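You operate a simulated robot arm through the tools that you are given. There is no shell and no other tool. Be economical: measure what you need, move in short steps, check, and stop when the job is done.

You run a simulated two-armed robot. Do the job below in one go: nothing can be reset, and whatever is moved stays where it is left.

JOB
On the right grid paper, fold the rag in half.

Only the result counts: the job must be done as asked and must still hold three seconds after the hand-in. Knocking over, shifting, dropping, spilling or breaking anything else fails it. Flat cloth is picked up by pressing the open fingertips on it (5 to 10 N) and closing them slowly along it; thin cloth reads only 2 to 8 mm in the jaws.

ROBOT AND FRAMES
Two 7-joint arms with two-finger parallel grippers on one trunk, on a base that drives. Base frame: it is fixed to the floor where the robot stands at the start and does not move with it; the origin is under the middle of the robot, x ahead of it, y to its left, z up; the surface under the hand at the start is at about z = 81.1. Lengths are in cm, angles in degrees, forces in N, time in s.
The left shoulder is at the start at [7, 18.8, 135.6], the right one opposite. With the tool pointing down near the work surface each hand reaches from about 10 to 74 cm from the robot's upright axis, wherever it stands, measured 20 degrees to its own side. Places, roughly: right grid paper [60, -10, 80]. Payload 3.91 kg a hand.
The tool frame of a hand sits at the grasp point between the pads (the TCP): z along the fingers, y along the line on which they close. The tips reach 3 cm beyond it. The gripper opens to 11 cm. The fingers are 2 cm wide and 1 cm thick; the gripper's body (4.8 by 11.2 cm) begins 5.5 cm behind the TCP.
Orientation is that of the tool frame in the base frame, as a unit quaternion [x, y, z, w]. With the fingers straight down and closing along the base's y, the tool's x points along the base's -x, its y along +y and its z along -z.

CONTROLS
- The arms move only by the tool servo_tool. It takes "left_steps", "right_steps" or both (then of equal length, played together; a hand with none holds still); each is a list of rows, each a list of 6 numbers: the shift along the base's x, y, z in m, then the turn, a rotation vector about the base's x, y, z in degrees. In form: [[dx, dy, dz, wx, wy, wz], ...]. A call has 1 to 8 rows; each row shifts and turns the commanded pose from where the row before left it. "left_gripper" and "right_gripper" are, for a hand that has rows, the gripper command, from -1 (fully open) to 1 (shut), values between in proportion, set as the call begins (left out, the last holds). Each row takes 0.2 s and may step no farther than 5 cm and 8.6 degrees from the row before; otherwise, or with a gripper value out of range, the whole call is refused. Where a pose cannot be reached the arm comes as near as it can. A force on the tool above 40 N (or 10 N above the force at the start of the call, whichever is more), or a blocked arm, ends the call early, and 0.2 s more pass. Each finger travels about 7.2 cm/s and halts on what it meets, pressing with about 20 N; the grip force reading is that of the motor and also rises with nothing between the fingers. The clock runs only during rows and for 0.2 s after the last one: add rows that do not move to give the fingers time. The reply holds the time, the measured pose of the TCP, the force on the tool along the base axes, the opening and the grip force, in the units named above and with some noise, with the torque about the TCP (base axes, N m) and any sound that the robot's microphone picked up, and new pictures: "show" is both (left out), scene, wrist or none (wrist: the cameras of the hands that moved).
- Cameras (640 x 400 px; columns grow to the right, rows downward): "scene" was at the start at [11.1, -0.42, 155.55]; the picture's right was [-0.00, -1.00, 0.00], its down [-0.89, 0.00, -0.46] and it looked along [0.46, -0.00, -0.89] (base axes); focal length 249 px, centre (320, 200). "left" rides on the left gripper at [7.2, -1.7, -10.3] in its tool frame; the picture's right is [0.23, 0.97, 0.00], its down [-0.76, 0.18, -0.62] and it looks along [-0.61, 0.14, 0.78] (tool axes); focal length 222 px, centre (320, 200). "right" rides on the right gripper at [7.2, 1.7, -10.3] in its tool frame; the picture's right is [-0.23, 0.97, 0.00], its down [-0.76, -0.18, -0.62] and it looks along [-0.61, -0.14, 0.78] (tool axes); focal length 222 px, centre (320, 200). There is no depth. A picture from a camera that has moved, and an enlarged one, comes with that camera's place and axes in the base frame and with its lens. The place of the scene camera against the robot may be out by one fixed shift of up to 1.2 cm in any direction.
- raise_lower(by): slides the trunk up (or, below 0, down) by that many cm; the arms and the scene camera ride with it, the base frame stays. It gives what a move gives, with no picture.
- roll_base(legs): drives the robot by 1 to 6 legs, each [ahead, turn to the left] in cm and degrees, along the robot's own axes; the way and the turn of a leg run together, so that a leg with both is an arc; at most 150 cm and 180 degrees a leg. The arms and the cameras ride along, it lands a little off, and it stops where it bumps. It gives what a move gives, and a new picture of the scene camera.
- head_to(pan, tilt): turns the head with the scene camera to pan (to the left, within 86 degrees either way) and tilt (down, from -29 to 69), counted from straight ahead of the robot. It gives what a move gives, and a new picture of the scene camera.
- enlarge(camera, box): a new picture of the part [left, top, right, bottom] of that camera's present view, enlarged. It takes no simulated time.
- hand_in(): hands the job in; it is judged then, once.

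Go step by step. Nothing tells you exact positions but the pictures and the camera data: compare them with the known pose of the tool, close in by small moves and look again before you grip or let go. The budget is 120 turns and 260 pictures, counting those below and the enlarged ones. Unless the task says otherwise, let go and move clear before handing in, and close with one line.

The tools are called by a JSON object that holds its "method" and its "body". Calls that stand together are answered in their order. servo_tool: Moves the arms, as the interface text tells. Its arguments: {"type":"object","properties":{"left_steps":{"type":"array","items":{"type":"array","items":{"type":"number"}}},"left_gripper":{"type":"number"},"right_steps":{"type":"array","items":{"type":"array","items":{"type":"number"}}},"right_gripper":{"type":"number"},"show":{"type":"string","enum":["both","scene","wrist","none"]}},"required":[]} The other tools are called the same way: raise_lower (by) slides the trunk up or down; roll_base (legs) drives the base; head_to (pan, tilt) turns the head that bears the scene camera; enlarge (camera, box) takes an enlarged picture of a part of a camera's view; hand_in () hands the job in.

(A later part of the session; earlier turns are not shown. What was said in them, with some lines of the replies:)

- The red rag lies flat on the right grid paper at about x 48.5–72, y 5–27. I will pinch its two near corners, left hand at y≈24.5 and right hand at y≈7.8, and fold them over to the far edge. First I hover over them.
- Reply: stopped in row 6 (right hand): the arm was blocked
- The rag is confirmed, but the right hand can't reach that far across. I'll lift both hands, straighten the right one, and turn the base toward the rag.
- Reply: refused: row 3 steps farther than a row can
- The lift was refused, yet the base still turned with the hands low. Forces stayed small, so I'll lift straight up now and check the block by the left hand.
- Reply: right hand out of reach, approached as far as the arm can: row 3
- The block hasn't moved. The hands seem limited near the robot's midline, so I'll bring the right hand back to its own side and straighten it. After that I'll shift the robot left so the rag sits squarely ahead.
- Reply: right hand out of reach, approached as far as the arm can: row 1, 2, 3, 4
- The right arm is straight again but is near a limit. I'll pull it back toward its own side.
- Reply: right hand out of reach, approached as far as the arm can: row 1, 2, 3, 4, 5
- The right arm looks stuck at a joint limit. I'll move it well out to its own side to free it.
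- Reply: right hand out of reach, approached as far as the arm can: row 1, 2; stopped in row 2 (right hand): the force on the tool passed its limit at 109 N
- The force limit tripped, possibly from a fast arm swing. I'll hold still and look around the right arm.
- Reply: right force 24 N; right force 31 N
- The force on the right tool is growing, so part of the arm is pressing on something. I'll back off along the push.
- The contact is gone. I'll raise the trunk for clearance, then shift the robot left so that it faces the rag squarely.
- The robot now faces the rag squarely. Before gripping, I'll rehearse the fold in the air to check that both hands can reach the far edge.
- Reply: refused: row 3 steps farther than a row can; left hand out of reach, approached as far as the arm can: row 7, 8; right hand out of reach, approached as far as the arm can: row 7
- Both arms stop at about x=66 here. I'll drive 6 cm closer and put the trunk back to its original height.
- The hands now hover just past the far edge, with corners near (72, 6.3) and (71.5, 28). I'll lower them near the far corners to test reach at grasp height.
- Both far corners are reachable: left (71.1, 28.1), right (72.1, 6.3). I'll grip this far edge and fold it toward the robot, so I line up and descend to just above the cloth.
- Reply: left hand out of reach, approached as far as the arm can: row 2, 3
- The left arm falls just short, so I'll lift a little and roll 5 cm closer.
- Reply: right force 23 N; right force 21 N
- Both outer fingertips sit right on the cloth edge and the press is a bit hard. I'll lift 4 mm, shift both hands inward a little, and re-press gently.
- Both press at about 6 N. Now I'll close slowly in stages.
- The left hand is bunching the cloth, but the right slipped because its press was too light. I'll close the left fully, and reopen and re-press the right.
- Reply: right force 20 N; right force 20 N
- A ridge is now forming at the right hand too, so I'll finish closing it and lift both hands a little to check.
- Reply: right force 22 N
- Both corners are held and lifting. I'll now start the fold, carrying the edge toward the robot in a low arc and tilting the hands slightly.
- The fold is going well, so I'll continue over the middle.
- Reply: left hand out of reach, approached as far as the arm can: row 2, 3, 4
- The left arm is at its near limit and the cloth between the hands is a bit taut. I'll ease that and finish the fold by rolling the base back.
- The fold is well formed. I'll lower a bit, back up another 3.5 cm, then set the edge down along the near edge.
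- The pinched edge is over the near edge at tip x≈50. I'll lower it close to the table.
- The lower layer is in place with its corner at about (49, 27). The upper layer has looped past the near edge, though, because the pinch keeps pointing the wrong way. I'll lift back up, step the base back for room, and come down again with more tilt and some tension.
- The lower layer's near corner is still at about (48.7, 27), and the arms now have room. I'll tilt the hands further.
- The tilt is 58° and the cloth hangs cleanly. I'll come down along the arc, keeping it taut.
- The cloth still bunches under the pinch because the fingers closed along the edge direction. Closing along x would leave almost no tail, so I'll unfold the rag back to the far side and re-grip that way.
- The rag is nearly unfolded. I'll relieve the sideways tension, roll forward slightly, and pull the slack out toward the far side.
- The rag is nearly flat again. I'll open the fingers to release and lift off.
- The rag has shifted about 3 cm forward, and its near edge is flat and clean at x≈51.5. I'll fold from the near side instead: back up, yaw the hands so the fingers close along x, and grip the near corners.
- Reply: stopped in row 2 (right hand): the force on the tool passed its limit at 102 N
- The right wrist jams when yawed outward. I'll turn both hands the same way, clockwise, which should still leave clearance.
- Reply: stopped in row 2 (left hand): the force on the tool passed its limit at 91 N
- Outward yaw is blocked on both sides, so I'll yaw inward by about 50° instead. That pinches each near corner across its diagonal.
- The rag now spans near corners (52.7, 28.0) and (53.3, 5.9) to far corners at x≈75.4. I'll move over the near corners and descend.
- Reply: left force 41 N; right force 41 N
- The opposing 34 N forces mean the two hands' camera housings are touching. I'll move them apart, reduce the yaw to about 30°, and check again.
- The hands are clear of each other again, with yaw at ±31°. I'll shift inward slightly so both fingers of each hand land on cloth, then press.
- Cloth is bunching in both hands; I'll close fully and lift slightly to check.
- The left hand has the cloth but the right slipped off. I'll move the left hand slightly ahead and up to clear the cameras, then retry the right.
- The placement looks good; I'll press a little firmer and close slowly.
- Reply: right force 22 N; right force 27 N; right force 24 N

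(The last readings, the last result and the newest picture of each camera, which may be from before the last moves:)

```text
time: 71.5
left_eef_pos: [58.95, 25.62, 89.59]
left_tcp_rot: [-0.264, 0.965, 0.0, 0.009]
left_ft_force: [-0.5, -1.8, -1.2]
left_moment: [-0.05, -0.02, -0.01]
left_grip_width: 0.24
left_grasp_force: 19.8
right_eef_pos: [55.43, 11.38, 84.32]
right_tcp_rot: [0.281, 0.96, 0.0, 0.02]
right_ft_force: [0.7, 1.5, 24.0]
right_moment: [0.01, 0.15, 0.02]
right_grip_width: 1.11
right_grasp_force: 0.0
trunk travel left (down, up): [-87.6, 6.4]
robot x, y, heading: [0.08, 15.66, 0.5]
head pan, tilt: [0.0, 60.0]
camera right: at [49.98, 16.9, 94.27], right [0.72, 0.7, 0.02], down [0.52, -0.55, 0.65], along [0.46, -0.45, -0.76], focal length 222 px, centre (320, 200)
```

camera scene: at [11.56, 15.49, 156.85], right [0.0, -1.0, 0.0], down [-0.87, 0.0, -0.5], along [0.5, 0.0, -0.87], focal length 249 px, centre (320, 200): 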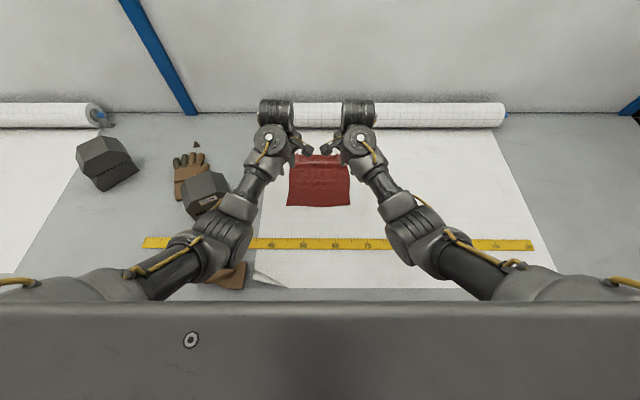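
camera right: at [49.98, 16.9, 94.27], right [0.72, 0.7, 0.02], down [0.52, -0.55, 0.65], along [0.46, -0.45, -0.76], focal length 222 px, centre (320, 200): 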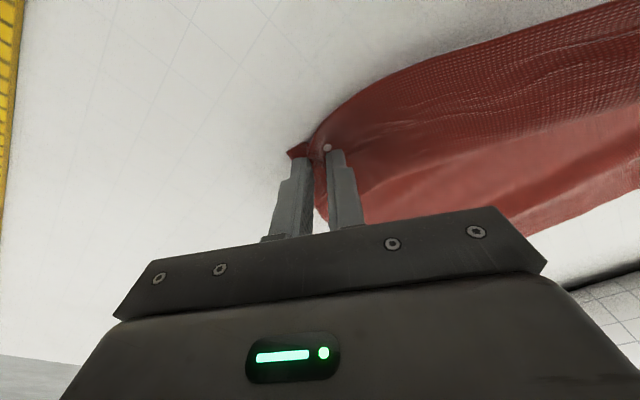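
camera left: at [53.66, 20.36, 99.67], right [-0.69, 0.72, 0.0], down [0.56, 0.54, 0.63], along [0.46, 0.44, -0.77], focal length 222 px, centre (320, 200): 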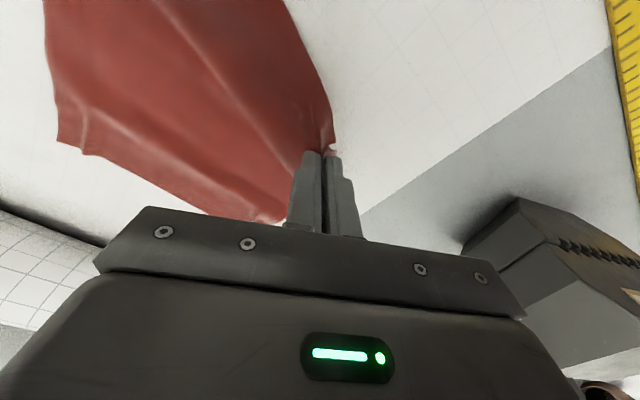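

{"method": "servo_tool", "body": {"right_steps": [[0, 0, 0, 0, 0, 0], [0, 0, 0, 0, 0, 0], [0, 0, 0, 0, 0, 0], [0, 0, 0.01, 0, 0, 0], [0, -0.01, 0.015, 0, 0, 0], [0, -0.01, 0, 0, 0, 0], [0, 0, 0, 0, 0, 0]], "right_gripper": 1, "show": "both"}}

```text
time: 73.2
left_eef_pos: [59.11, 25.55, 89.54]
left_tcp_rot: [-0.264, 0.964, 0.002, 0.007]
left_ft_force: [-0.9, -6.3, -0.7]
left_moment: [-0.19, 0.05, 0.0]
left_grip_width: 0.25
left_grasp_force: 19.9
right_eef_pos: [55.32, 10.55, 86.6]
right_tcp_rot: [0.276, 0.961, 0.007, 0.014]
right_ft_force: [2.8, 6.0, 0.5]
right_moment: [0.18, -0.1, -0.01]
right_grip_width: 0.23
right_grasp_force: 19.9
trunk travel left (down, up): [-87.6, 6.4]
robot x, y, heading: [0.13, 15.91, 0.3]
head pan, tilt: [0.0, 60.0]
camera scene: at [11.58, 15.52, 156.85], right [0.0, -1.0, 0.0], down [-0.87, 0.0, -0.5], along [0.5, 0.0, -0.87], focal length 249 px, centre (320, 200)
camera right: at [49.7, 15.84, 96.86], right [0.71, 0.7, 0.03], down [0.53, -0.56, 0.64], along [0.46, -0.44, -0.77], focal length 222 px, centre (320, 200)
```

scene: 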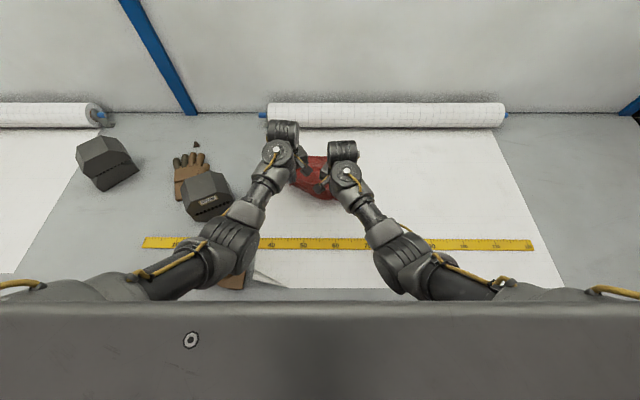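
right: 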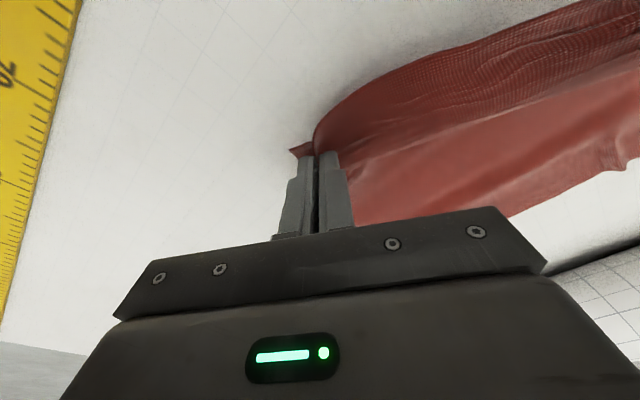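

Both near corners are now held. A cleaner way is to lift the rag so it hangs, lay the lower half down going away from me, then bring the held edge back toward me. The pinch then already points the right way. First I align and lift.

{"method": "servo_tool", "body": {"right_steps": [[0.02, -0.002, 0.015, 0, 0, 0], [0.018, -0.003, 0.015, 0, 0, 0], [0, 0, 0.03, 0, 0, 0], [-0.01, 0, 0.03, 0, 0, 0], [-0.01, 0, 0.03, 0, 0, 0], [-0.01, 0, 0.03, 0, 0, 0], [-0.01, 0, 0.02, 0, 0, 0], [0, 0, 0, 0, 0, 0]], "left_steps": [[0, 0, 0, 0, 0, 0], [0, 0, 0, 0, 0, 0], [0, 0, 0.03, 0, 0, 0], [-0.01, 0, 0.03, 0, 0, 0], [-0.01, 0, 0.03, 0, 0, 0], [-0.01, 0, 0.03, 0, 0, 0], [-0.01, 0, 0.02, 0, 0, 0], [0, 0, 0, 0, 0, 0]]}}

```text
time: 75.0
left_eef_pos: [57.24, 25.66, 97.96]
left_tcp_rot: [-0.263, 0.965, 0.002, 0.007]
left_ft_force: [-4.5, 9.0, -1.7]
left_moment: [-1.06, -0.74, -0.9]
left_grip_width: 0.22
left_grasp_force: 20.1
left hand out of reach, approached as far as the arm can: row 5, 6, 7
right_eef_pos: [56.99, 11.72, 100.14]
right_tcp_rot: [0.278, 0.96, 0.008, 0.016]
right_ft_force: [6.1, -9.6, 1.2]
right_moment: [1.17, 0.69, 0.21]
right_grip_width: 0.21
right_grasp_force: 19.9
right hand out of reach, approached as far as the arm can: row 6, 7
trunk travel left (down, up): [-87.6, 6.4]
robot x, y, heading: [0.05, 15.74, 0.6]
head pan, tilt: [0.0, 60.0]
camera scene: at [11.54, 15.36, 156.85], right [0.0, -1.0, 0.0], down [-0.87, 0.0, -0.5], along [0.5, 0.0, -0.87], focal length 249 px, centre (320, 200)
camera right: at [51.41, 17.02, 110.29], right [0.71, 0.7, 0.03], down [0.53, -0.56, 0.64], along [0.46, -0.44, -0.77], focal length 222 px, centre (320, 200)
camera left: at [51.69, 20.4, 108.11], right [-0.69, 0.72, 0.0], down [0.56, 0.54, 0.63], along [0.46, 0.44, -0.77], focal length 222 px, centre (320, 200)
```

scene: 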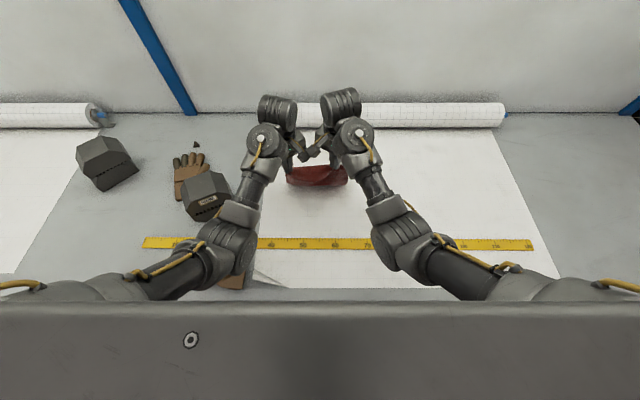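
right: 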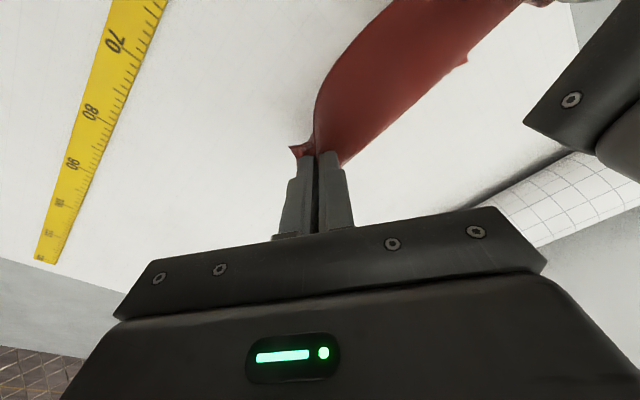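
left: 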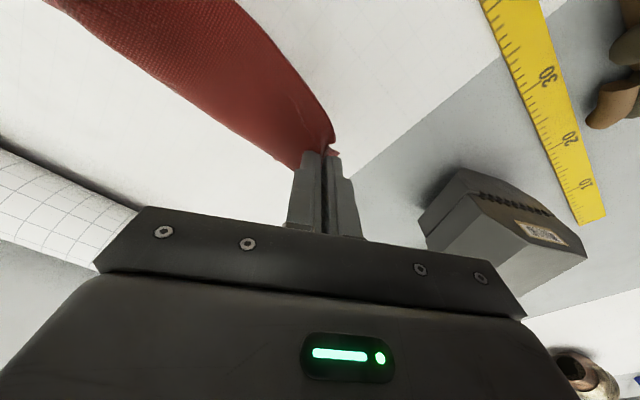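

The hands touched each other near their reach limit. I'll separate them, level the right hand, and use the trunk for the remaining height.

{"method": "servo_tool", "body": {"right_steps": [[0, -0.008, -0.01, 0, 0, 0], [0.002, -0.008, -0.012, 0, 0, 0], [0, 0, 0, 0, 0, 0]], "left_steps": [[0, 0, 0, 0, 0, 0], [0, 0, 0, 0, 0, 0], [0, 0, 0, 0, 0, 0]], "show": "none"}}

{"method": "raise_lower", "body": {"by": 6.3}}

{"method": "servo_tool", "body": {"right_steps": [[0, 0, 0, 0, 0, 0]], "left_steps": [[0, 0, 0, 0, 0, 0]]}}

```text
time: 75.8
left_eef_pos: [57.09, 25.77, 97.97]
left_tcp_rot: [-0.263, 0.965, 0.002, 0.005]
left_ft_force: [-5.9, 6.4, -25.7]
left_moment: [0.87, -2.28, -0.95]
left_grip_width: 0.25
left_grasp_force: 20.3
right_eef_pos: [57.24, 10.22, 98.04]
right_tcp_rot: [0.278, 0.96, 0.007, 0.016]
right_ft_force: [6.2, -6.1, 26.4]
right_moment: [3.21, 2.36, 0.11]
right_grip_width: 0.2
right_grasp_force: 19.7
trunk travel left (down, up): [-87.6, 6.4]
robot x, y, heading: [0.08, 15.89, 0.5]
head pan, tilt: [0.0, 60.0]
```

```text
time: 76.8
left_eef_pos: [57.11, 25.68, 104.28]
left_tcp_rot: [-0.264, 0.965, 0.001, 0.006]
left_ft_force: [-14.0, 13.8, -30.6]
left_moment: [0.34, -3.56, -2.11]
left_grip_width: 0.24
left_grasp_force: 19.8
right_eef_pos: [57.28, 10.25, 104.42]
right_tcp_rot: [0.278, 0.96, 0.008, 0.016]
right_ft_force: [13.4, -12.4, 30.5]
right_moment: [4.38, 3.57, -0.06]
right_grip_width: 0.19
right_grasp_force: 20.0
trunk travel left (down, up): [-93.9, 0.1]
robot x, y, heading: [-0.1, 15.95, 0.2]
head pan, tilt: [0.0, 60.0]
```

```text
time: 77.2
left_eef_pos: [57.1, 25.64, 104.28]
left_tcp_rot: [-0.263, 0.965, 0.001, 0.006]
left_ft_force: [-15.5, 17.1, -29.8]
left_moment: [-0.2, -3.58, -2.48]
left_grip_width: 0.25
left_grasp_force: 20.5
right_eef_pos: [57.22, 10.22, 104.36]
right_tcp_rot: [0.278, 0.96, 0.006, 0.016]
right_ft_force: [15.7, -17.2, 29.6]
right_moment: [4.8, 3.65, 0.06]
right_grip_width: 0.21
right_grasp_force: 19.4
trunk travel left (down, up): [-93.9, 0.1]
robot x, y, heading: [-0.18, 15.91, 0.3]
head pan, tilt: [0.0, 60.0]
camera scene: at [11.54, 15.46, 163.15], right [0.0, -1.0, 0.0], down [-0.87, 0.0, -0.5], along [0.5, 0.0, -0.87], focal length 249 px, centre (320, 200)
camera right: at [51.66, 15.5, 114.47], right [0.71, 0.7, 0.03], down [0.53, -0.56, 0.64], along [0.46, -0.44, -0.77], focal length 222 px, centre (320, 200)
camera left: at [51.66, 20.44, 114.37], right [-0.69, 0.72, 0.0], down [0.56, 0.54, 0.63], along [0.46, 0.43, -0.77], focal length 222 px, centre (320, 200)
```

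scene: 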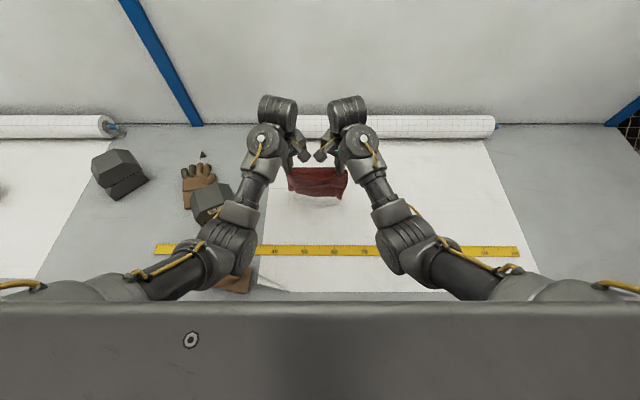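
right: 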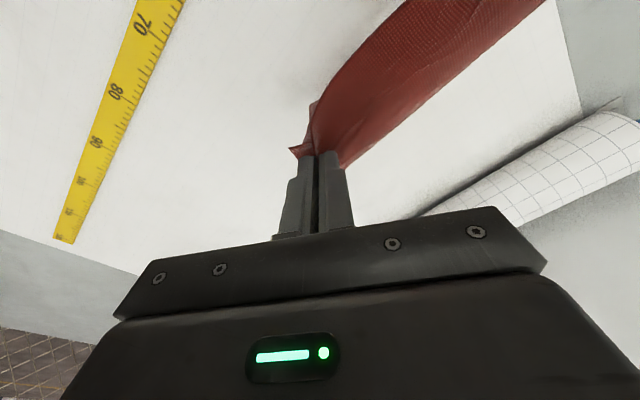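
left: 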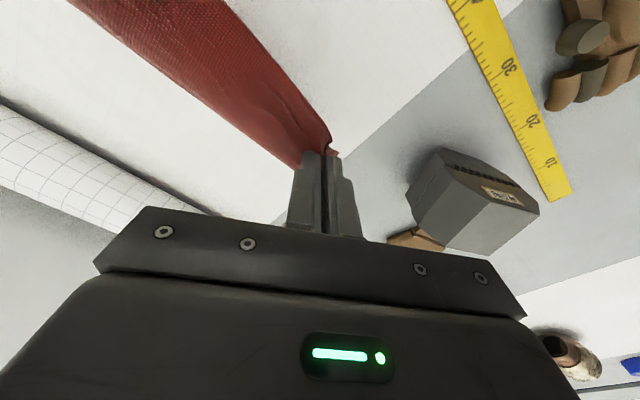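

The housings are still touching. I'll reduce the yaw on both hands to separate them; that also suits the next step.

{"method": "servo_tool", "body": {"right_steps": [[0, -0.003, 0, 0, 0, 4], [0, 0, 0, 0, 0, 6], [0, 0, 0, 0, 0, 6], [0, 0, 0, 0, 0, 6], [0, 0, 0, 0, 0, 0]], "left_steps": [[0, 0.003, 0, 0, 0, -4], [0, 0, 0, 0, 0, -6], [0, 0, 0, 0, 0, -6], [0, 0, 0, 0, 0, -6], [0, 0, 0, 0, 0, 0]]}}

```text
time: 78.4
left_eef_pos: [57.12, 25.88, 104.2]
left_tcp_rot: [-0.073, 0.997, -0.001, 0.007]
left_ft_force: [-0.5, -12.2, -0.1]
left_moment: [-0.35, 0.01, 0.1]
left_grip_width: 0.22
left_grasp_force: 20.1
right_eef_pos: [57.14, 9.94, 104.23]
right_tcp_rot: [0.089, 0.996, 0.01, 0.014]
right_ft_force: [-0.3, 12.4, 0.2]
right_moment: [0.4, 0.02, -0.08]
right_grip_width: 0.19
right_grasp_force: 20.0
trunk travel left (down, up): [-93.9, 0.1]
robot x, y, heading: [-0.0, 15.76, 0.0]
head pan, tilt: [0.0, 60.0]
camera scene: at [11.57, 15.48, 163.15], right [0.0, -1.0, 0.0], down [-0.87, 0.0, -0.5], along [0.5, 0.0, -0.87], focal length 249 px, centre (320, 200)
camera right: at [50.05, 12.83, 114.4], right [0.39, 0.92, 0.03], down [0.7, -0.32, 0.64], along [0.59, -0.23, -0.77], focal length 222 px, centre (320, 200)
camera left: at [50.17, 23.11, 114.46], right [-0.37, 0.93, -0.01], down [0.72, 0.29, 0.63], along [0.59, 0.23, -0.77], focal length 222 px, centre (320, 200)
```

scene: 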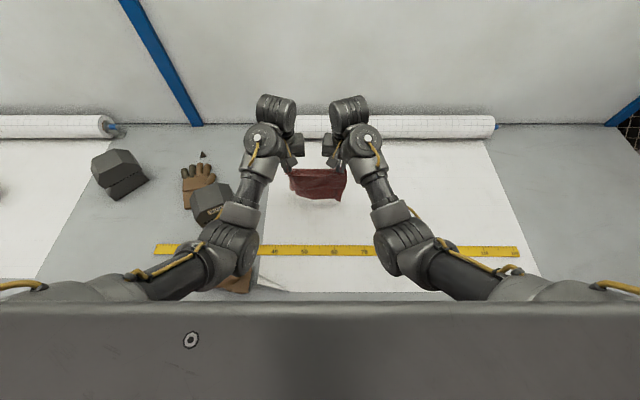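
right: 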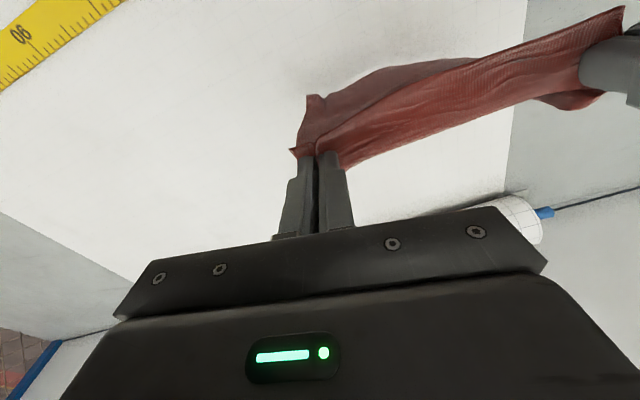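
left: 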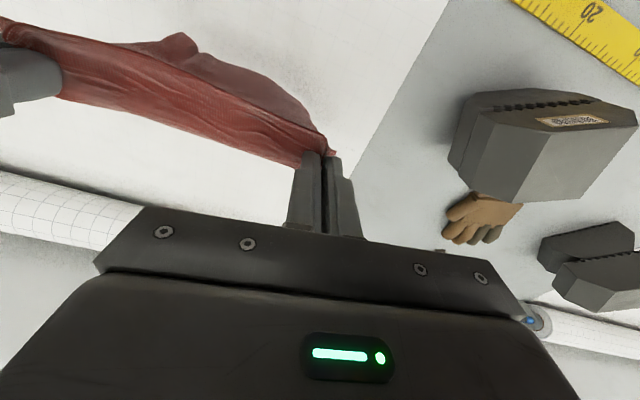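

The rag now hangs with the held edge pointing toward me. I'll ease the tension and roll forward so the bottom edge trails toward me, then lower to lay that half down.

{"method": "servo_tool", "body": {"right_steps": [[0, 0.004, 0, 0, 0, 0], [0, 0, 0, 0, 0, 0]], "left_steps": [[0, -0.004, 0, 0, 0, 0], [0, 0, 0, 0, 0, 0]], "show": "none"}}

{"method": "roll_base", "body": {"legs": [[10, 0]]}}

{"method": "servo_tool", "body": {"right_steps": [[0, 0, 0, 0, 0, 0]], "left_steps": [[0, 0, 0, 0, 0, 0]], "show": "wrist"}}

```text
time: 79.0
left_eef_pos: [57.16, 25.64, 104.29]
left_tcp_rot: [-0.074, 0.997, 0.0, 0.006]
left_ft_force: [-0.5, -4.4, 0.3]
left_moment: [-0.08, -0.01, 0.05]
left_grip_width: 0.24
left_grasp_force: 20.1
right_eef_pos: [57.21, 10.2, 104.28]
right_tcp_rot: [0.089, 0.996, 0.008, 0.013]
right_ft_force: [0.8, 3.0, -0.6]
right_moment: [0.1, -0.01, -0.01]
right_grip_width: 0.2
right_grasp_force: 20.3
trunk travel left (down, up): [-93.9, 0.1]
robot x, y, heading: [0.25, 15.65, 0.5]
head pan, tilt: [0.0, 60.0]
```

```text
time: 80.1
left_eef_pos: [66.55, 25.6, 104.51]
left_tcp_rot: [-0.075, 0.997, -0.001, 0.01]
left_ft_force: [-1.4, -1.9, 0.5]
left_moment: [-0.04, -0.05, 0.04]
left_grip_width: 0.21
left_grasp_force: 20.0
right_eef_pos: [66.54, 10.37, 104.72]
right_tcp_rot: [0.089, 0.996, 0.009, 0.016]
right_ft_force: [0.1, 1.8, 0.2]
right_moment: [0.07, -0.05, -0.04]
right_grip_width: 0.2
right_grasp_force: 20.1
trunk travel left (down, up): [-93.9, 0.1]
robot x, y, heading: [9.81, 15.94, 0.3]
head pan, tilt: [0.0, 60.0]
camera scene: at [20.57, 15.53, 163.24], right [0.01, -1.0, 0.0], down [-0.86, 0.0, -0.5], along [0.5, 0.0, -0.86], focal length 249 px, centre (320, 200)
```

scene: 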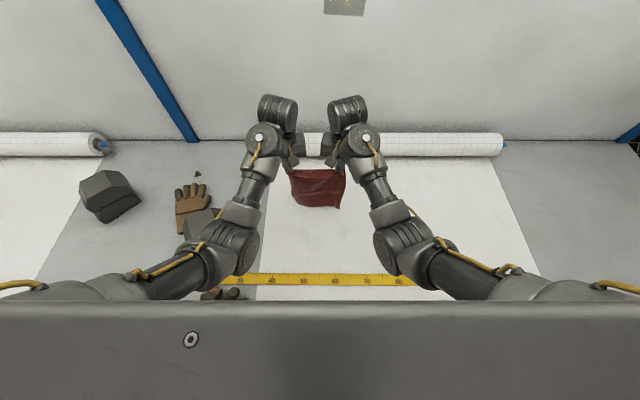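

```text
time: 80.5
left_eef_pos: [66.96, 25.59, 104.42]
left_tcp_rot: [-0.075, 0.997, -0.001, 0.007]
left_ft_force: [0.3, -2.1, 0.5]
left_moment: [0.02, -0.02, 0.02]
left_grip_width: 0.23
left_grasp_force: 20.0
right_eef_pos: [67.14, 10.48, 104.33]
right_tcp_rot: [0.09, 0.996, 0.008, 0.014]
right_ft_force: [0.6, 1.6, 0.2]
right_moment: [0.04, -0.02, -0.04]
right_grip_width: 0.17
right_grasp_force: 20.1
trunk travel left (down, up): [-93.9, 0.1]
robot x, y, heading: [9.62, 15.71, 0.5]
head pan, tilt: [0.0, 60.0]
camera right: at [59.94, 13.26, 114.45], right [0.39, 0.92, 0.03], down [0.7, -0.32, 0.64], along [0.59, -0.23, -0.77], focal length 222 px, centre (320, 200)
camera left: at [60.05, 22.81, 114.46], right [-0.37, 0.93, -0.01], down [0.72, 0.29, 0.63], along [0.59, 0.23, -0.77], focal length 222 px, centre (320, 200)
```

right: 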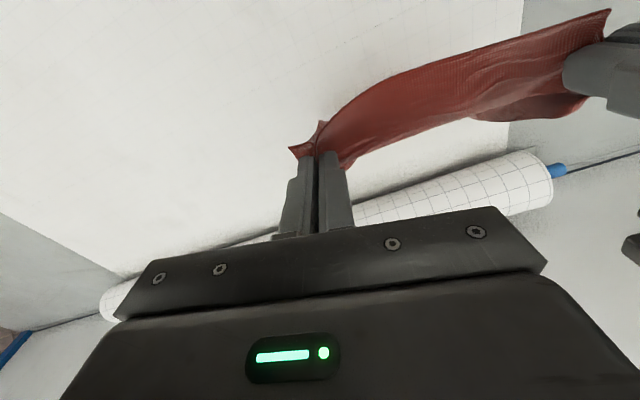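
left: 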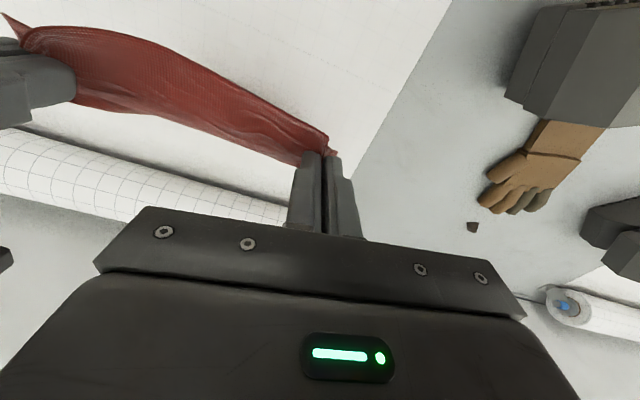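

The rag hangs freely at x≈66. I'll roll back so it lays around x 56–67, and then lower while moving away to lay the bottom half.

{"method": "roll_base", "body": {"legs": [[-11, 0]]}}

{"method": "servo_tool", "body": {"right_steps": [[0, 0, -0.02, 0, 0, 0], [0.01, 0, -0.02, 0, 0, 0], [0.02, 0, -0.015, 0, 0, 0], [0.02, 0, -0.015, 0, 0, 0], [0.02, 0, -0.015, 0, 0, 0], [0.01, 0, -0.01, 0, 0, 0], [0, 0, 0, 0, 0, 0]], "left_steps": [[0, 0, -0.02, 0, 0, 0], [0.01, 0, -0.02, 0, 0, 0], [0.02, 0, -0.015, 0, 0, 0], [0.02, 0, -0.015, 0, 0, 0], [0.02, 0, -0.015, 0, 0, 0], [0.01, 0, -0.01, 0, 0, 0], [0, 0, 0, 0, 0, 0]]}}

```text
time: 81.7
left_eef_pos: [56.14, 25.71, 104.24]
left_tcp_rot: [-0.075, 0.997, 0.0, 0.007]
left_ft_force: [-0.5, -2.3, 0.0]
left_moment: [-0.05, 0.01, 0.06]
left_grip_width: 0.25
left_grasp_force: 20.1
right_eef_pos: [56.26, 10.4, 104.22]
right_tcp_rot: [0.089, 0.996, 0.008, 0.013]
right_ft_force: [0.4, 2.9, -0.5]
right_moment: [0.07, 0.0, -0.01]
right_grip_width: 0.19
right_grasp_force: 19.9
trunk travel left (down, up): [-93.9, 0.1]
robot x, y, heading: [-1.06, 15.74, 0.6]
head pan, tilt: [0.0, 60.0]
camera scene: at [10.66, 15.48, 163.13], right [0.01, -1.0, 0.0], down [-0.87, -0.01, -0.5], along [0.5, 0.0, -0.87], focal length 249 px, centre (320, 200)
```

scene: 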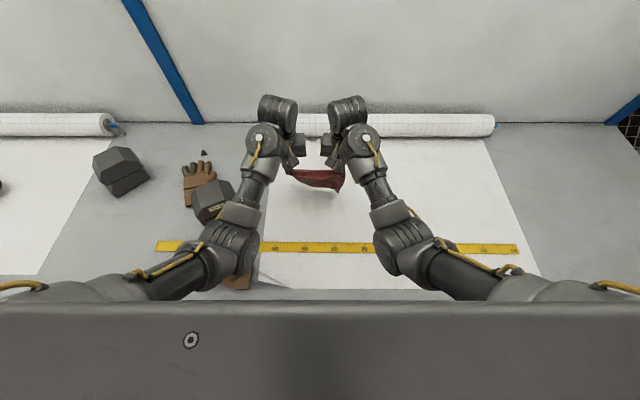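

```text
time: 83.3
left_eef_pos: [64.22, 25.61, 94.8]
left_tcp_rot: [-0.075, 0.997, -0.002, 0.007]
left_ft_force: [0.4, -2.3, 0.1]
left_moment: [-0.06, -0.02, 0.01]
left_grip_width: 0.24
left_grasp_force: 19.8
right_eef_pos: [64.22, 10.54, 94.68]
right_tcp_rot: [0.088, 0.996, 0.009, 0.014]
right_ft_force: [0.2, 1.0, 0.1]
right_moment: [0.04, 0.0, 0.02]
right_grip_width: 0.21
right_grasp_force: 20.3
trunk travel left (down, up): [-93.9, 0.1]
robot x, y, heading: [-0.7, 15.6, 0.5]
head pan, tilt: [0.0, 60.0]
camera scene: at [10.45, 15.49, 163.15], right [0.01, -1.0, 0.0], down [-0.87, -0.01, -0.5], along [0.5, 0.0, -0.87], focal length 249 px, centre (320, 200)
camera right: at [57.02, 13.29, 104.92], right [0.39, 0.92, 0.03], down [0.7, -0.32, 0.64], along [0.6, -0.23, -0.77], focal length 222 px, centre (320, 200)
camera left: at [57.1, 22.82, 104.91], right [-0.37, 0.93, -0.01], down [0.72, 0.29, 0.63], along [0.59, 0.23, -0.77], focal length 222 px, centre (320, 200)
```

scene: 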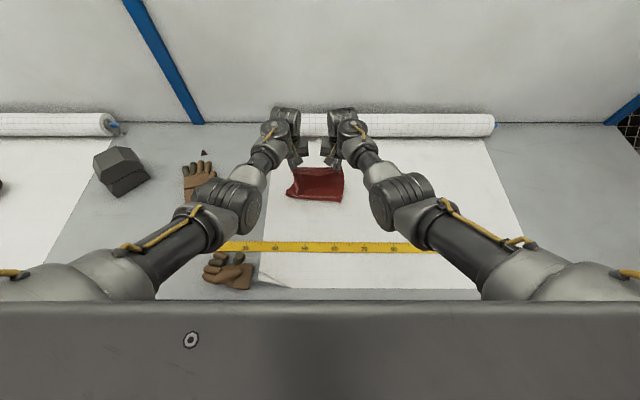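
right: 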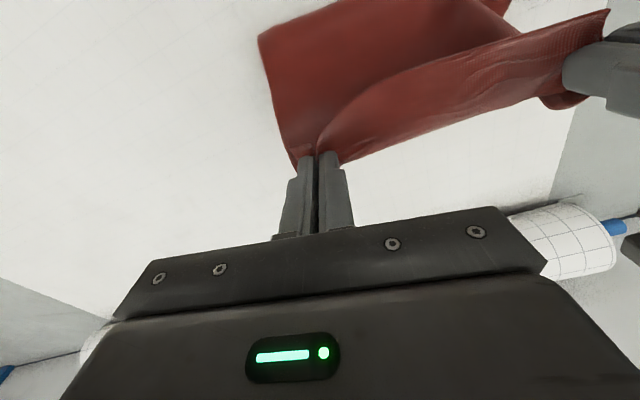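
left: 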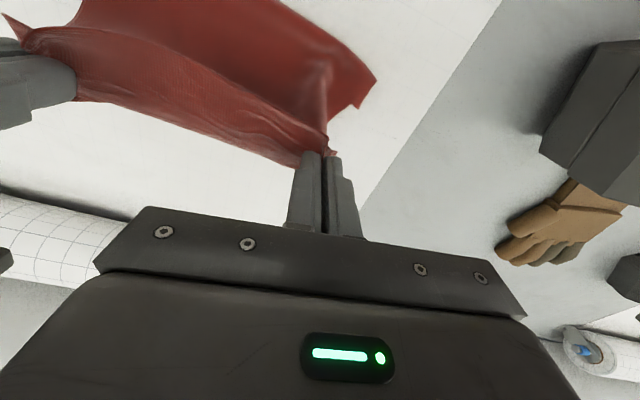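

The lower half is laid toward me, with its right corner at about (56.7, 8.6). I'll roll 3 cm forward while lowering to lay it fully, then bring the held edge back low over it.

{"method": "roll_base", "body": {"legs": [[3, 0]]}}

{"method": "servo_tool", "body": {"right_steps": [[0, 0, -0.015, 0, 0, 0], [0, 0, -0.015, 0, 0, 0], [-0.01, 0, -0.01, 0, 0, 0], [0, 0, 0, 0, 0, 0]], "left_steps": [[0, 0, -0.015, 0, 0, 0], [0, 0, -0.015, 0, 0, 0], [-0.01, 0, -0.01, 0, 0, 0], [0, 0, 0, 0, 0, 0]]}}

```text
time: 84.1
left_eef_pos: [66.38, 25.68, 95.15]
left_tcp_rot: [-0.076, 0.997, -0.002, 0.011]
left_ft_force: [-0.2, -2.0, 0.3]
left_moment: [-0.05, 0.02, 0.04]
left_grip_width: 0.22
left_grasp_force: 19.7
right_eef_pos: [66.5, 10.39, 95.15]
right_tcp_rot: [0.088, 0.996, 0.009, 0.016]
right_ft_force: [0.0, 2.2, -0.4]
right_moment: [0.03, 0.0, -0.03]
right_grip_width: 0.21
right_grasp_force: 20.7
trunk travel left (down, up): [-93.9, 0.1]
robot x, y, heading: [2.21, 15.76, 0.2]
head pan, tilt: [0.0, 60.0]
camera scene: at [12.63, 15.49, 163.21], right [0.01, -1.0, 0.0], down [-0.86, -0.01, -0.5], along [0.5, 0.0, -0.86], focal length 249 px, centre (320, 200)
```

scene: 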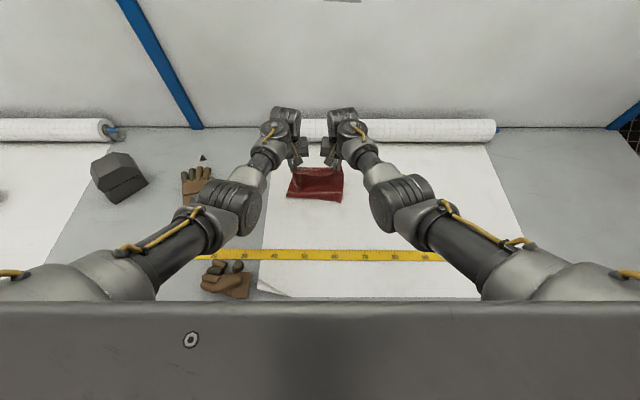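

```text
time: 85.1
left_eef_pos: [66.07, 25.75, 90.76]
left_tcp_rot: [-0.075, 0.997, -0.002, 0.007]
left_ft_force: [0.7, -2.4, -1.2]
left_moment: [-0.07, 0.0, 0.01]
left_grip_width: 0.25
left_grasp_force: 19.8
right_eef_pos: [66.05, 10.48, 90.75]
right_tcp_rot: [0.088, 0.996, 0.009, 0.012]
right_ft_force: [0.4, 2.4, -0.5]
right_moment: [0.07, 0.02, -0.01]
right_grip_width: 0.18
right_grasp_force: 19.8
trunk travel left (down, up): [-93.9, 0.1]
robot x, y, heading: [2.43, 15.37, 0.3]
head pan, tilt: [0.0, 60.0]
camera scene: at [13.77, 15.5, 163.13], right [0.01, -1.0, 0.0], down [-0.87, -0.01, -0.5], along [0.5, 0.0, -0.87], focal length 249 px, centre (320, 200)
camera right: at [59.05, 13.29, 100.86], right [0.39, 0.92, 0.03], down [0.7, -0.32, 0.64], along [0.59, -0.23, -0.77], focal length 222 px, centre (320, 200)
camera left: at [59.09, 22.87, 100.78], right [-0.37, 0.93, -0.01], down [0.72, 0.29, 0.63], along [0.59, 0.23, -0.77], focal length 222 px, centre (320, 200)
```

scene: 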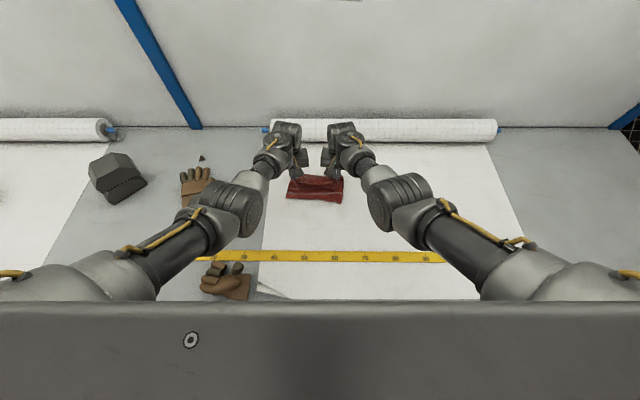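
right: 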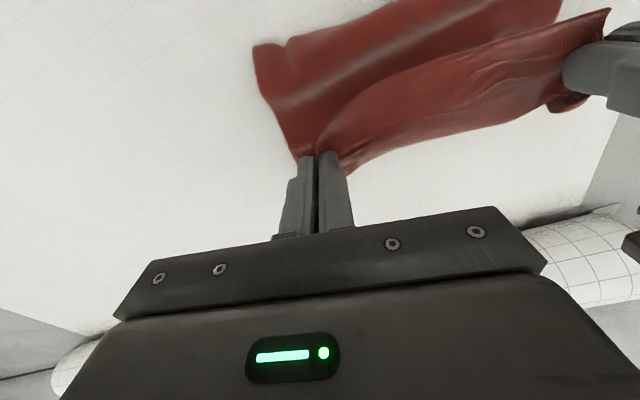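
left: 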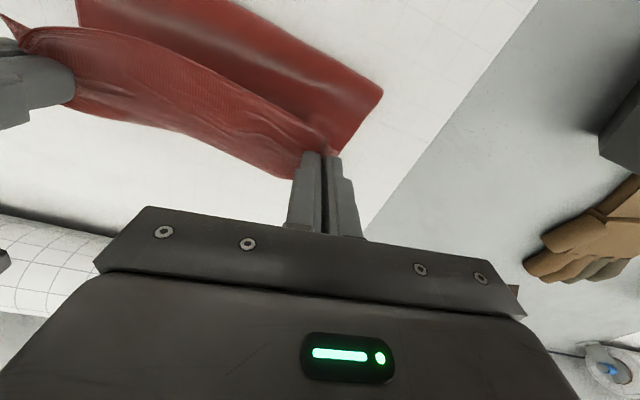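

The lower half now lies well, with near corners at (58.8, 8.8) and (61.6, 29.2). The held edge goes down over it, left pinch to about (63.3, 26) and right to about (61, 11).

{"method": "servo_tool", "body": {"right_steps": [[-0.015, 0.001, -0.008, 0, 0, 0], [-0.015, 0.002, -0.012, 0, 0, 0], [-0.012, 0.002, -0.012, 0, 0, 0], [-0.008, 0, -0.012, 0, 0, 0], [0, 0, -0.006, 0, 0, 0], [0, 0, 0, 0, 0, 0]], "left_steps": [[-0.009, 0.001, -0.008, 0, 0, 0], [-0.008, 0.001, -0.012, 0, 0, 0], [-0.006, 0.001, -0.012, 0, 0, 0], [-0.004, 0, -0.012, 0, 0, 0], [0, 0, -0.006, 0, 0, 0], [0, 0, 0, 0, 0, 0]]}}

```text
time: 86.5
left_eef_pos: [63.21, 25.76, 85.86]
left_tcp_rot: [-0.074, 0.997, -0.001, 0.007]
left_ft_force: [0.0, -0.9, 0.0]
left_moment: [-0.01, -0.02, 0.02]
left_grip_width: 0.23
left_grasp_force: 20.1
right_eef_pos: [60.99, 11.04, 85.78]
right_tcp_rot: [0.088, 0.996, 0.008, 0.013]
right_ft_force: [0.6, 0.9, -0.2]
right_moment: [0.08, 0.0, -0.04]
right_grip_width: 0.22
right_grasp_force: 19.9
trunk travel left (down, up): [-93.9, 0.1]
robot x, y, heading: [1.97, 15.8, 0.2]
head pan, tilt: [0.0, 60.0]
camera scene: at [13.47, 15.5, 163.15], right [0.01, -1.0, 0.0], down [-0.87, -0.01, -0.5], along [0.5, 0.0, -0.87], focal length 249 px, centre (320, 200)
camera right: at [53.9, 13.79, 95.93], right [0.39, 0.92, 0.03], down [0.7, -0.32, 0.64], along [0.6, -0.23, -0.77], focal length 222 px, centre (320, 200)
camera left: at [56.22, 23.14, 95.93], right [-0.37, 0.93, -0.01], down [0.72, 0.29, 0.63], along [0.59, 0.23, -0.77], focal length 222 px, centre (320, 200)
```

scene: 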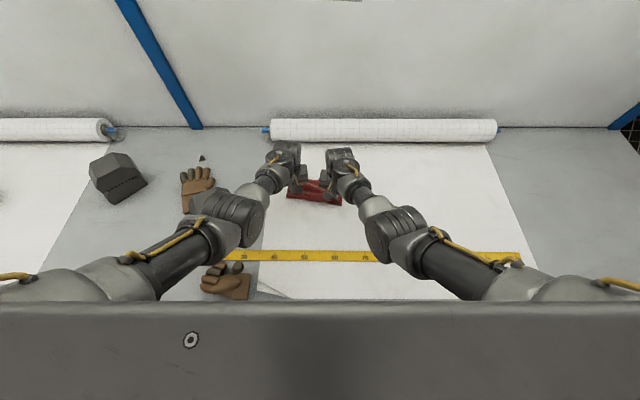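
right: 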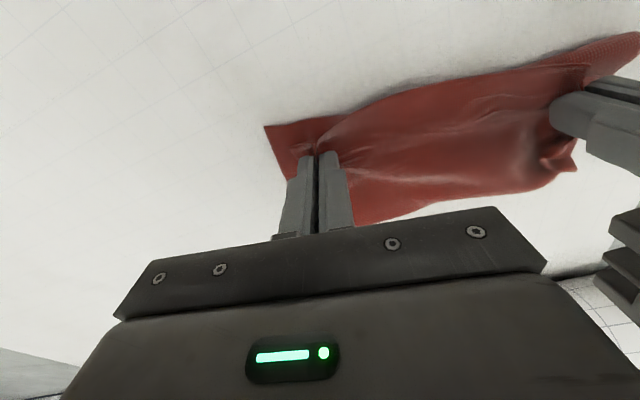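
left: 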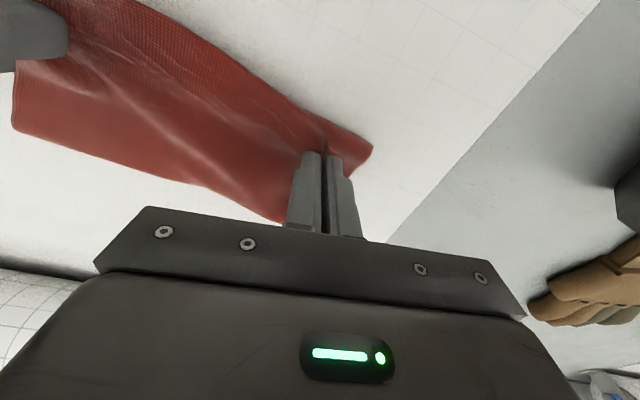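

The rag now looks like a clean half-size rectangle with the edges matching. I'll lower the last centimetre and release gently.

{"method": "servo_tool", "body": {"right_steps": [[-0.002, 0, -0.006, 0, 0, 0], [0, 0, -0.005, 0, 0, 0], [0, 0, 0, 0, 0, 0]], "left_steps": [[-0.002, 0, -0.006, 0, 0, 0], [0, 0, -0.006, 0, 0, 0], [0, 0, 0, 0, 0, 0]], "show": "none"}}

{"method": "servo_tool", "body": {"right_steps": [[0, 0, 0, 0, 0, 0], [0, 0, 0, 0, 0, 0], [0, 0, 0, 0, 0, 0]], "left_steps": [[0, 0, 0, 0, 0, 0], [0, 0, 0, 0, 0, 0], [0, 0, 0, 0, 0, 0]], "left_gripper": 0.5, "right_gripper": 0.5, "show": "wrist"}}

```text
time: 87.3
left_eef_pos: [63.03, 25.89, 84.69]
left_tcp_rot: [-0.075, 0.997, -0.001, 0.008]
left_ft_force: [-0.2, -1.2, -0.1]
left_moment: [-0.07, 0.04, 0.02]
left_grip_width: 0.25
left_grasp_force: 19.8
right_eef_pos: [60.78, 10.98, 84.76]
right_tcp_rot: [0.088, 0.996, 0.01, 0.014]
right_ft_force: [-0.2, 1.5, -0.1]
right_moment: [0.0, 0.01, -0.01]
right_grip_width: 0.2
right_grasp_force: 20.1
trunk travel left (down, up): [-93.9, 0.1]
robot x, y, heading: [2.17, 15.87, 0.3]
head pan, tilt: [0.0, 60.0]
```

```text
time: 88.1
left_eef_pos: [63.08, 25.82, 84.52]
left_tcp_rot: [-0.075, 0.997, -0.001, 0.008]
left_ft_force: [0.8, -0.8, 0.6]
left_moment: [0.02, -0.02, 0.01]
left_grip_width: 2.75
left_grasp_force: 0.0
right_eef_pos: [60.9, 11.0, 84.68]
right_tcp_rot: [0.088, 0.996, 0.009, 0.014]
right_ft_force: [0.1, -0.1, 0.2]
right_moment: [0.01, 0.05, 0.03]
right_grip_width: 2.77
right_grasp_force: 0.1
trunk travel left (down, up): [-93.9, 0.1]
robot x, y, heading: [1.41, 15.83, 0.3]
head pan, tilt: [0.0, 60.0]
camera right: at [53.68, 13.77, 94.82], right [0.39, 0.92, 0.03], down [0.7, -0.32, 0.64], along [0.6, -0.23, -0.77], focal length 222 px, centre (320, 200)
camera left: at [56.07, 23.12, 94.75], right [-0.37, 0.93, -0.01], down [0.72, 0.29, 0.63], along [0.59, 0.23, -0.77], focal length 222 px, centre (320, 200)
```

right: 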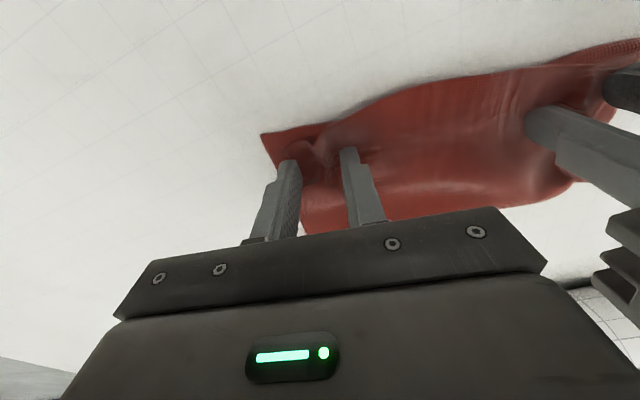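
left: 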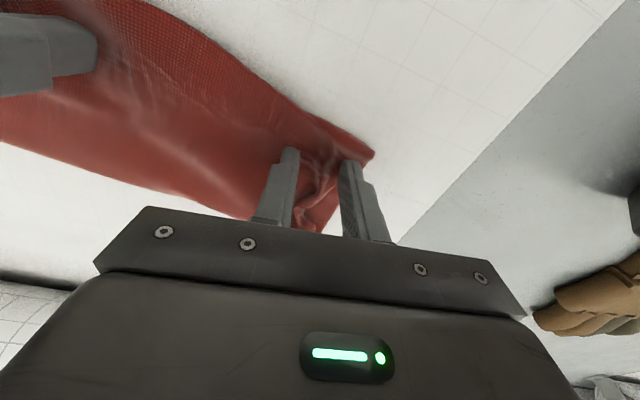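

Released cleanly. I'll lift straight up and back off to inspect.

{"method": "servo_tool", "body": {"right_steps": [[0, 0, 0.01, 0, 0, 0], [0, 0, 0.02, 0, 0, 0], [0, 0, 0.03, 0, 0, 0], [0, 0, 0.03, 0, 0, 0], [0, -0.03, 0.01, 0, 0, 0], [0, -0.03, 0, 0, 0, 0], [0, -0.03, 0, 0, 0, 0], [0, 0, 0, 0, 0, 0]], "left_steps": [[0, 0, 0.01, 0, 0, 0], [0, 0, 0.02, 0, 0, 0], [0, 0, 0.03, 0, 0, 0], [0, 0, 0.03, 0, 0, 0], [0, 0.02, 0.01, 0, 0, 0], [0, 0.02, 0, 0, 0, 0], [0, 0.02, 0, 0, 0, 0], [0, 0, 0, 0, 0, 0]]}}

{"method": "enlarge", "body": {"camera": "scene", "box": [250, 140, 390, 230]}}

```text
time: 89.9
left_eef_pos: [63.04, 31.81, 94.6]
left_tcp_rot: [-0.075, 0.997, -0.001, 0.008]
left_ft_force: [0.0, 0.6, -0.6]
left_moment: [0.02, 0.0, 0.02]
left_grip_width: 2.74
left_grasp_force: 0.0
right_eef_pos: [60.79, 2.11, 94.69]
right_tcp_rot: [0.088, 0.996, 0.009, 0.014]
right_ft_force: [0.0, 0.7, -0.7]
right_moment: [-0.01, 0.02, 0.02]
right_grip_width: 2.75
right_grasp_force: 0.1
trunk travel left (down, up): [-93.9, 0.1]
robot x, y, heading: [2.22, 16.14, 0.3]
head pan, tilt: [0.0, 60.0]
camera scene: at [13.5, 15.51, 163.15], right [0.01, -1.0, 0.0], down [-0.87, -0.01, -0.5], along [0.5, 0.0, -0.87], focal length 249 px, centre (320, 200)
camera right: at [53.63, 4.78, 104.88], right [0.39, 0.92, 0.03], down [0.7, -0.32, 0.64], along [0.6, -0.23, -0.77], focal length 222 px, centre (320, 200)
camera left: at [56.11, 29.04, 104.7], right [-0.37, 0.93, -0.01], down [0.72, 0.29, 0.63], along [0.59, 0.23, -0.77], focal length 222 px, centre (320, 200)
```

scene: 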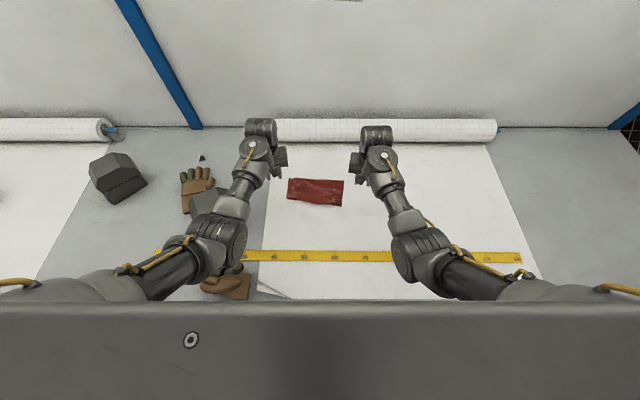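
right: 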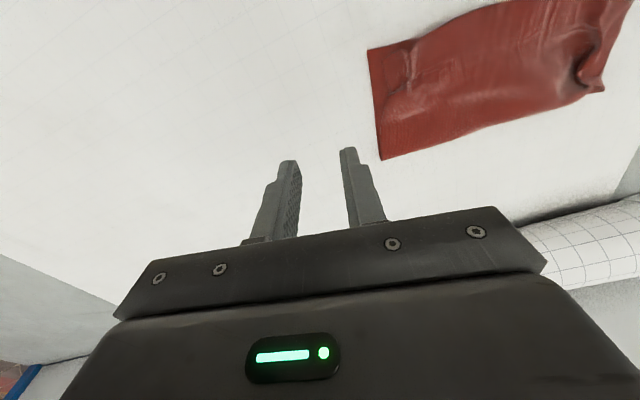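
left: 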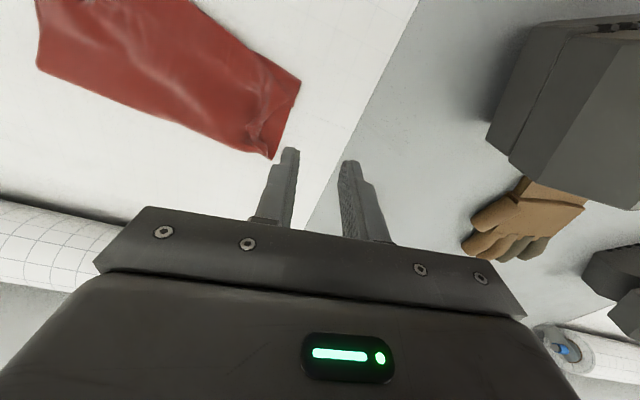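

```text
4.44 times, centred on (320, 185) of scene
camera zoom: at [13.5, 15.51, 163.15], right [0.01, -1.0, 0.0], down [-0.87, -0.01, -0.5], along [0.5, 0.0, -0.87], focal length 1106 px, centre (320, 267)
```

zoom: 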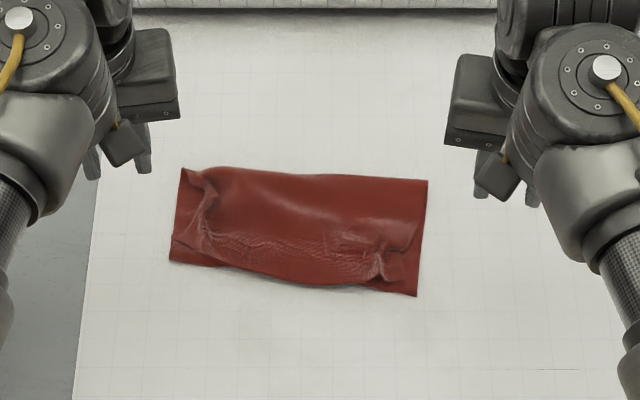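

The rag is folded to half size. A small pucker remains near the left corner of the top layer, so I'll look closer before deciding.

{"method": "enlarge", "body": {"camera": "left", "box": [30, 0, 330, 188]}}

{"method": "enlarge", "body": {"camera": "right", "box": [350, 0, 640, 181]}}

```text
2.13 times, centred on (180, 94) of left
camera zoom: at [56.11, 29.04, 104.7], right [-0.37, 0.93, -0.01], down [0.72, 0.29, 0.63], along [0.59, 0.23, -0.77], focal length 473 px, centre (618, 426)
```

zoom: 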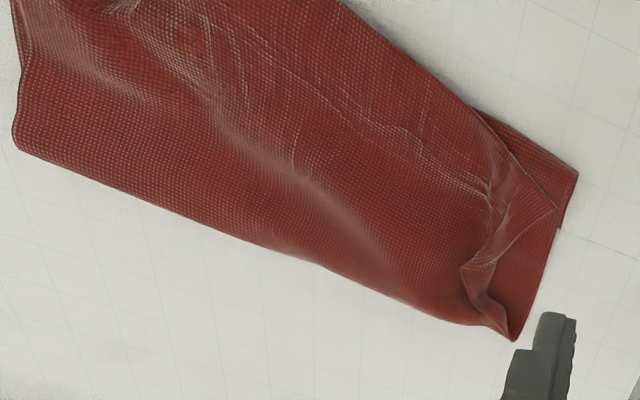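

```text
2.21 times, centred on (495, 90) of right
camera zoom: at [53.63, 4.78, 104.88], right [0.39, 0.92, 0.03], down [0.7, -0.32, 0.64], along [0.6, -0.23, -0.77], focal length 490 px, centre (-66, 442)
```

zoom: 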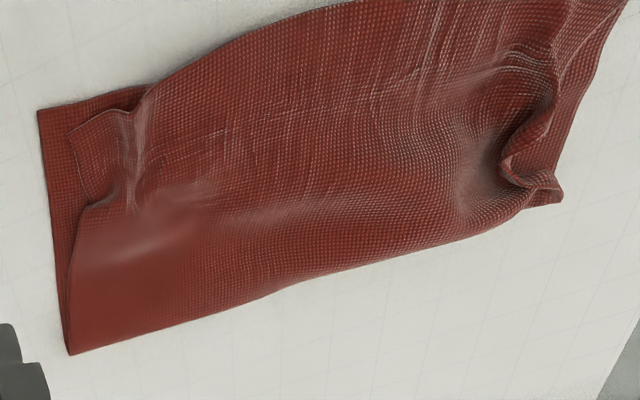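

The top-layer corners lie within about 1–2 cm of the lower ones. The rag is flat on the right grid paper, nothing else looks shifted, and both hands are clear, so I'm handing in.

{"method": "hand_in", "body": {}}

```text
The job is handed in.
```

The rag is folded in half on the right grid paper and handed in; the two edges match to within about 1–2 cm, with a small pucker at the left corner of the top layer. The rag now sits roughly 9 cm further from the robot than where it started.
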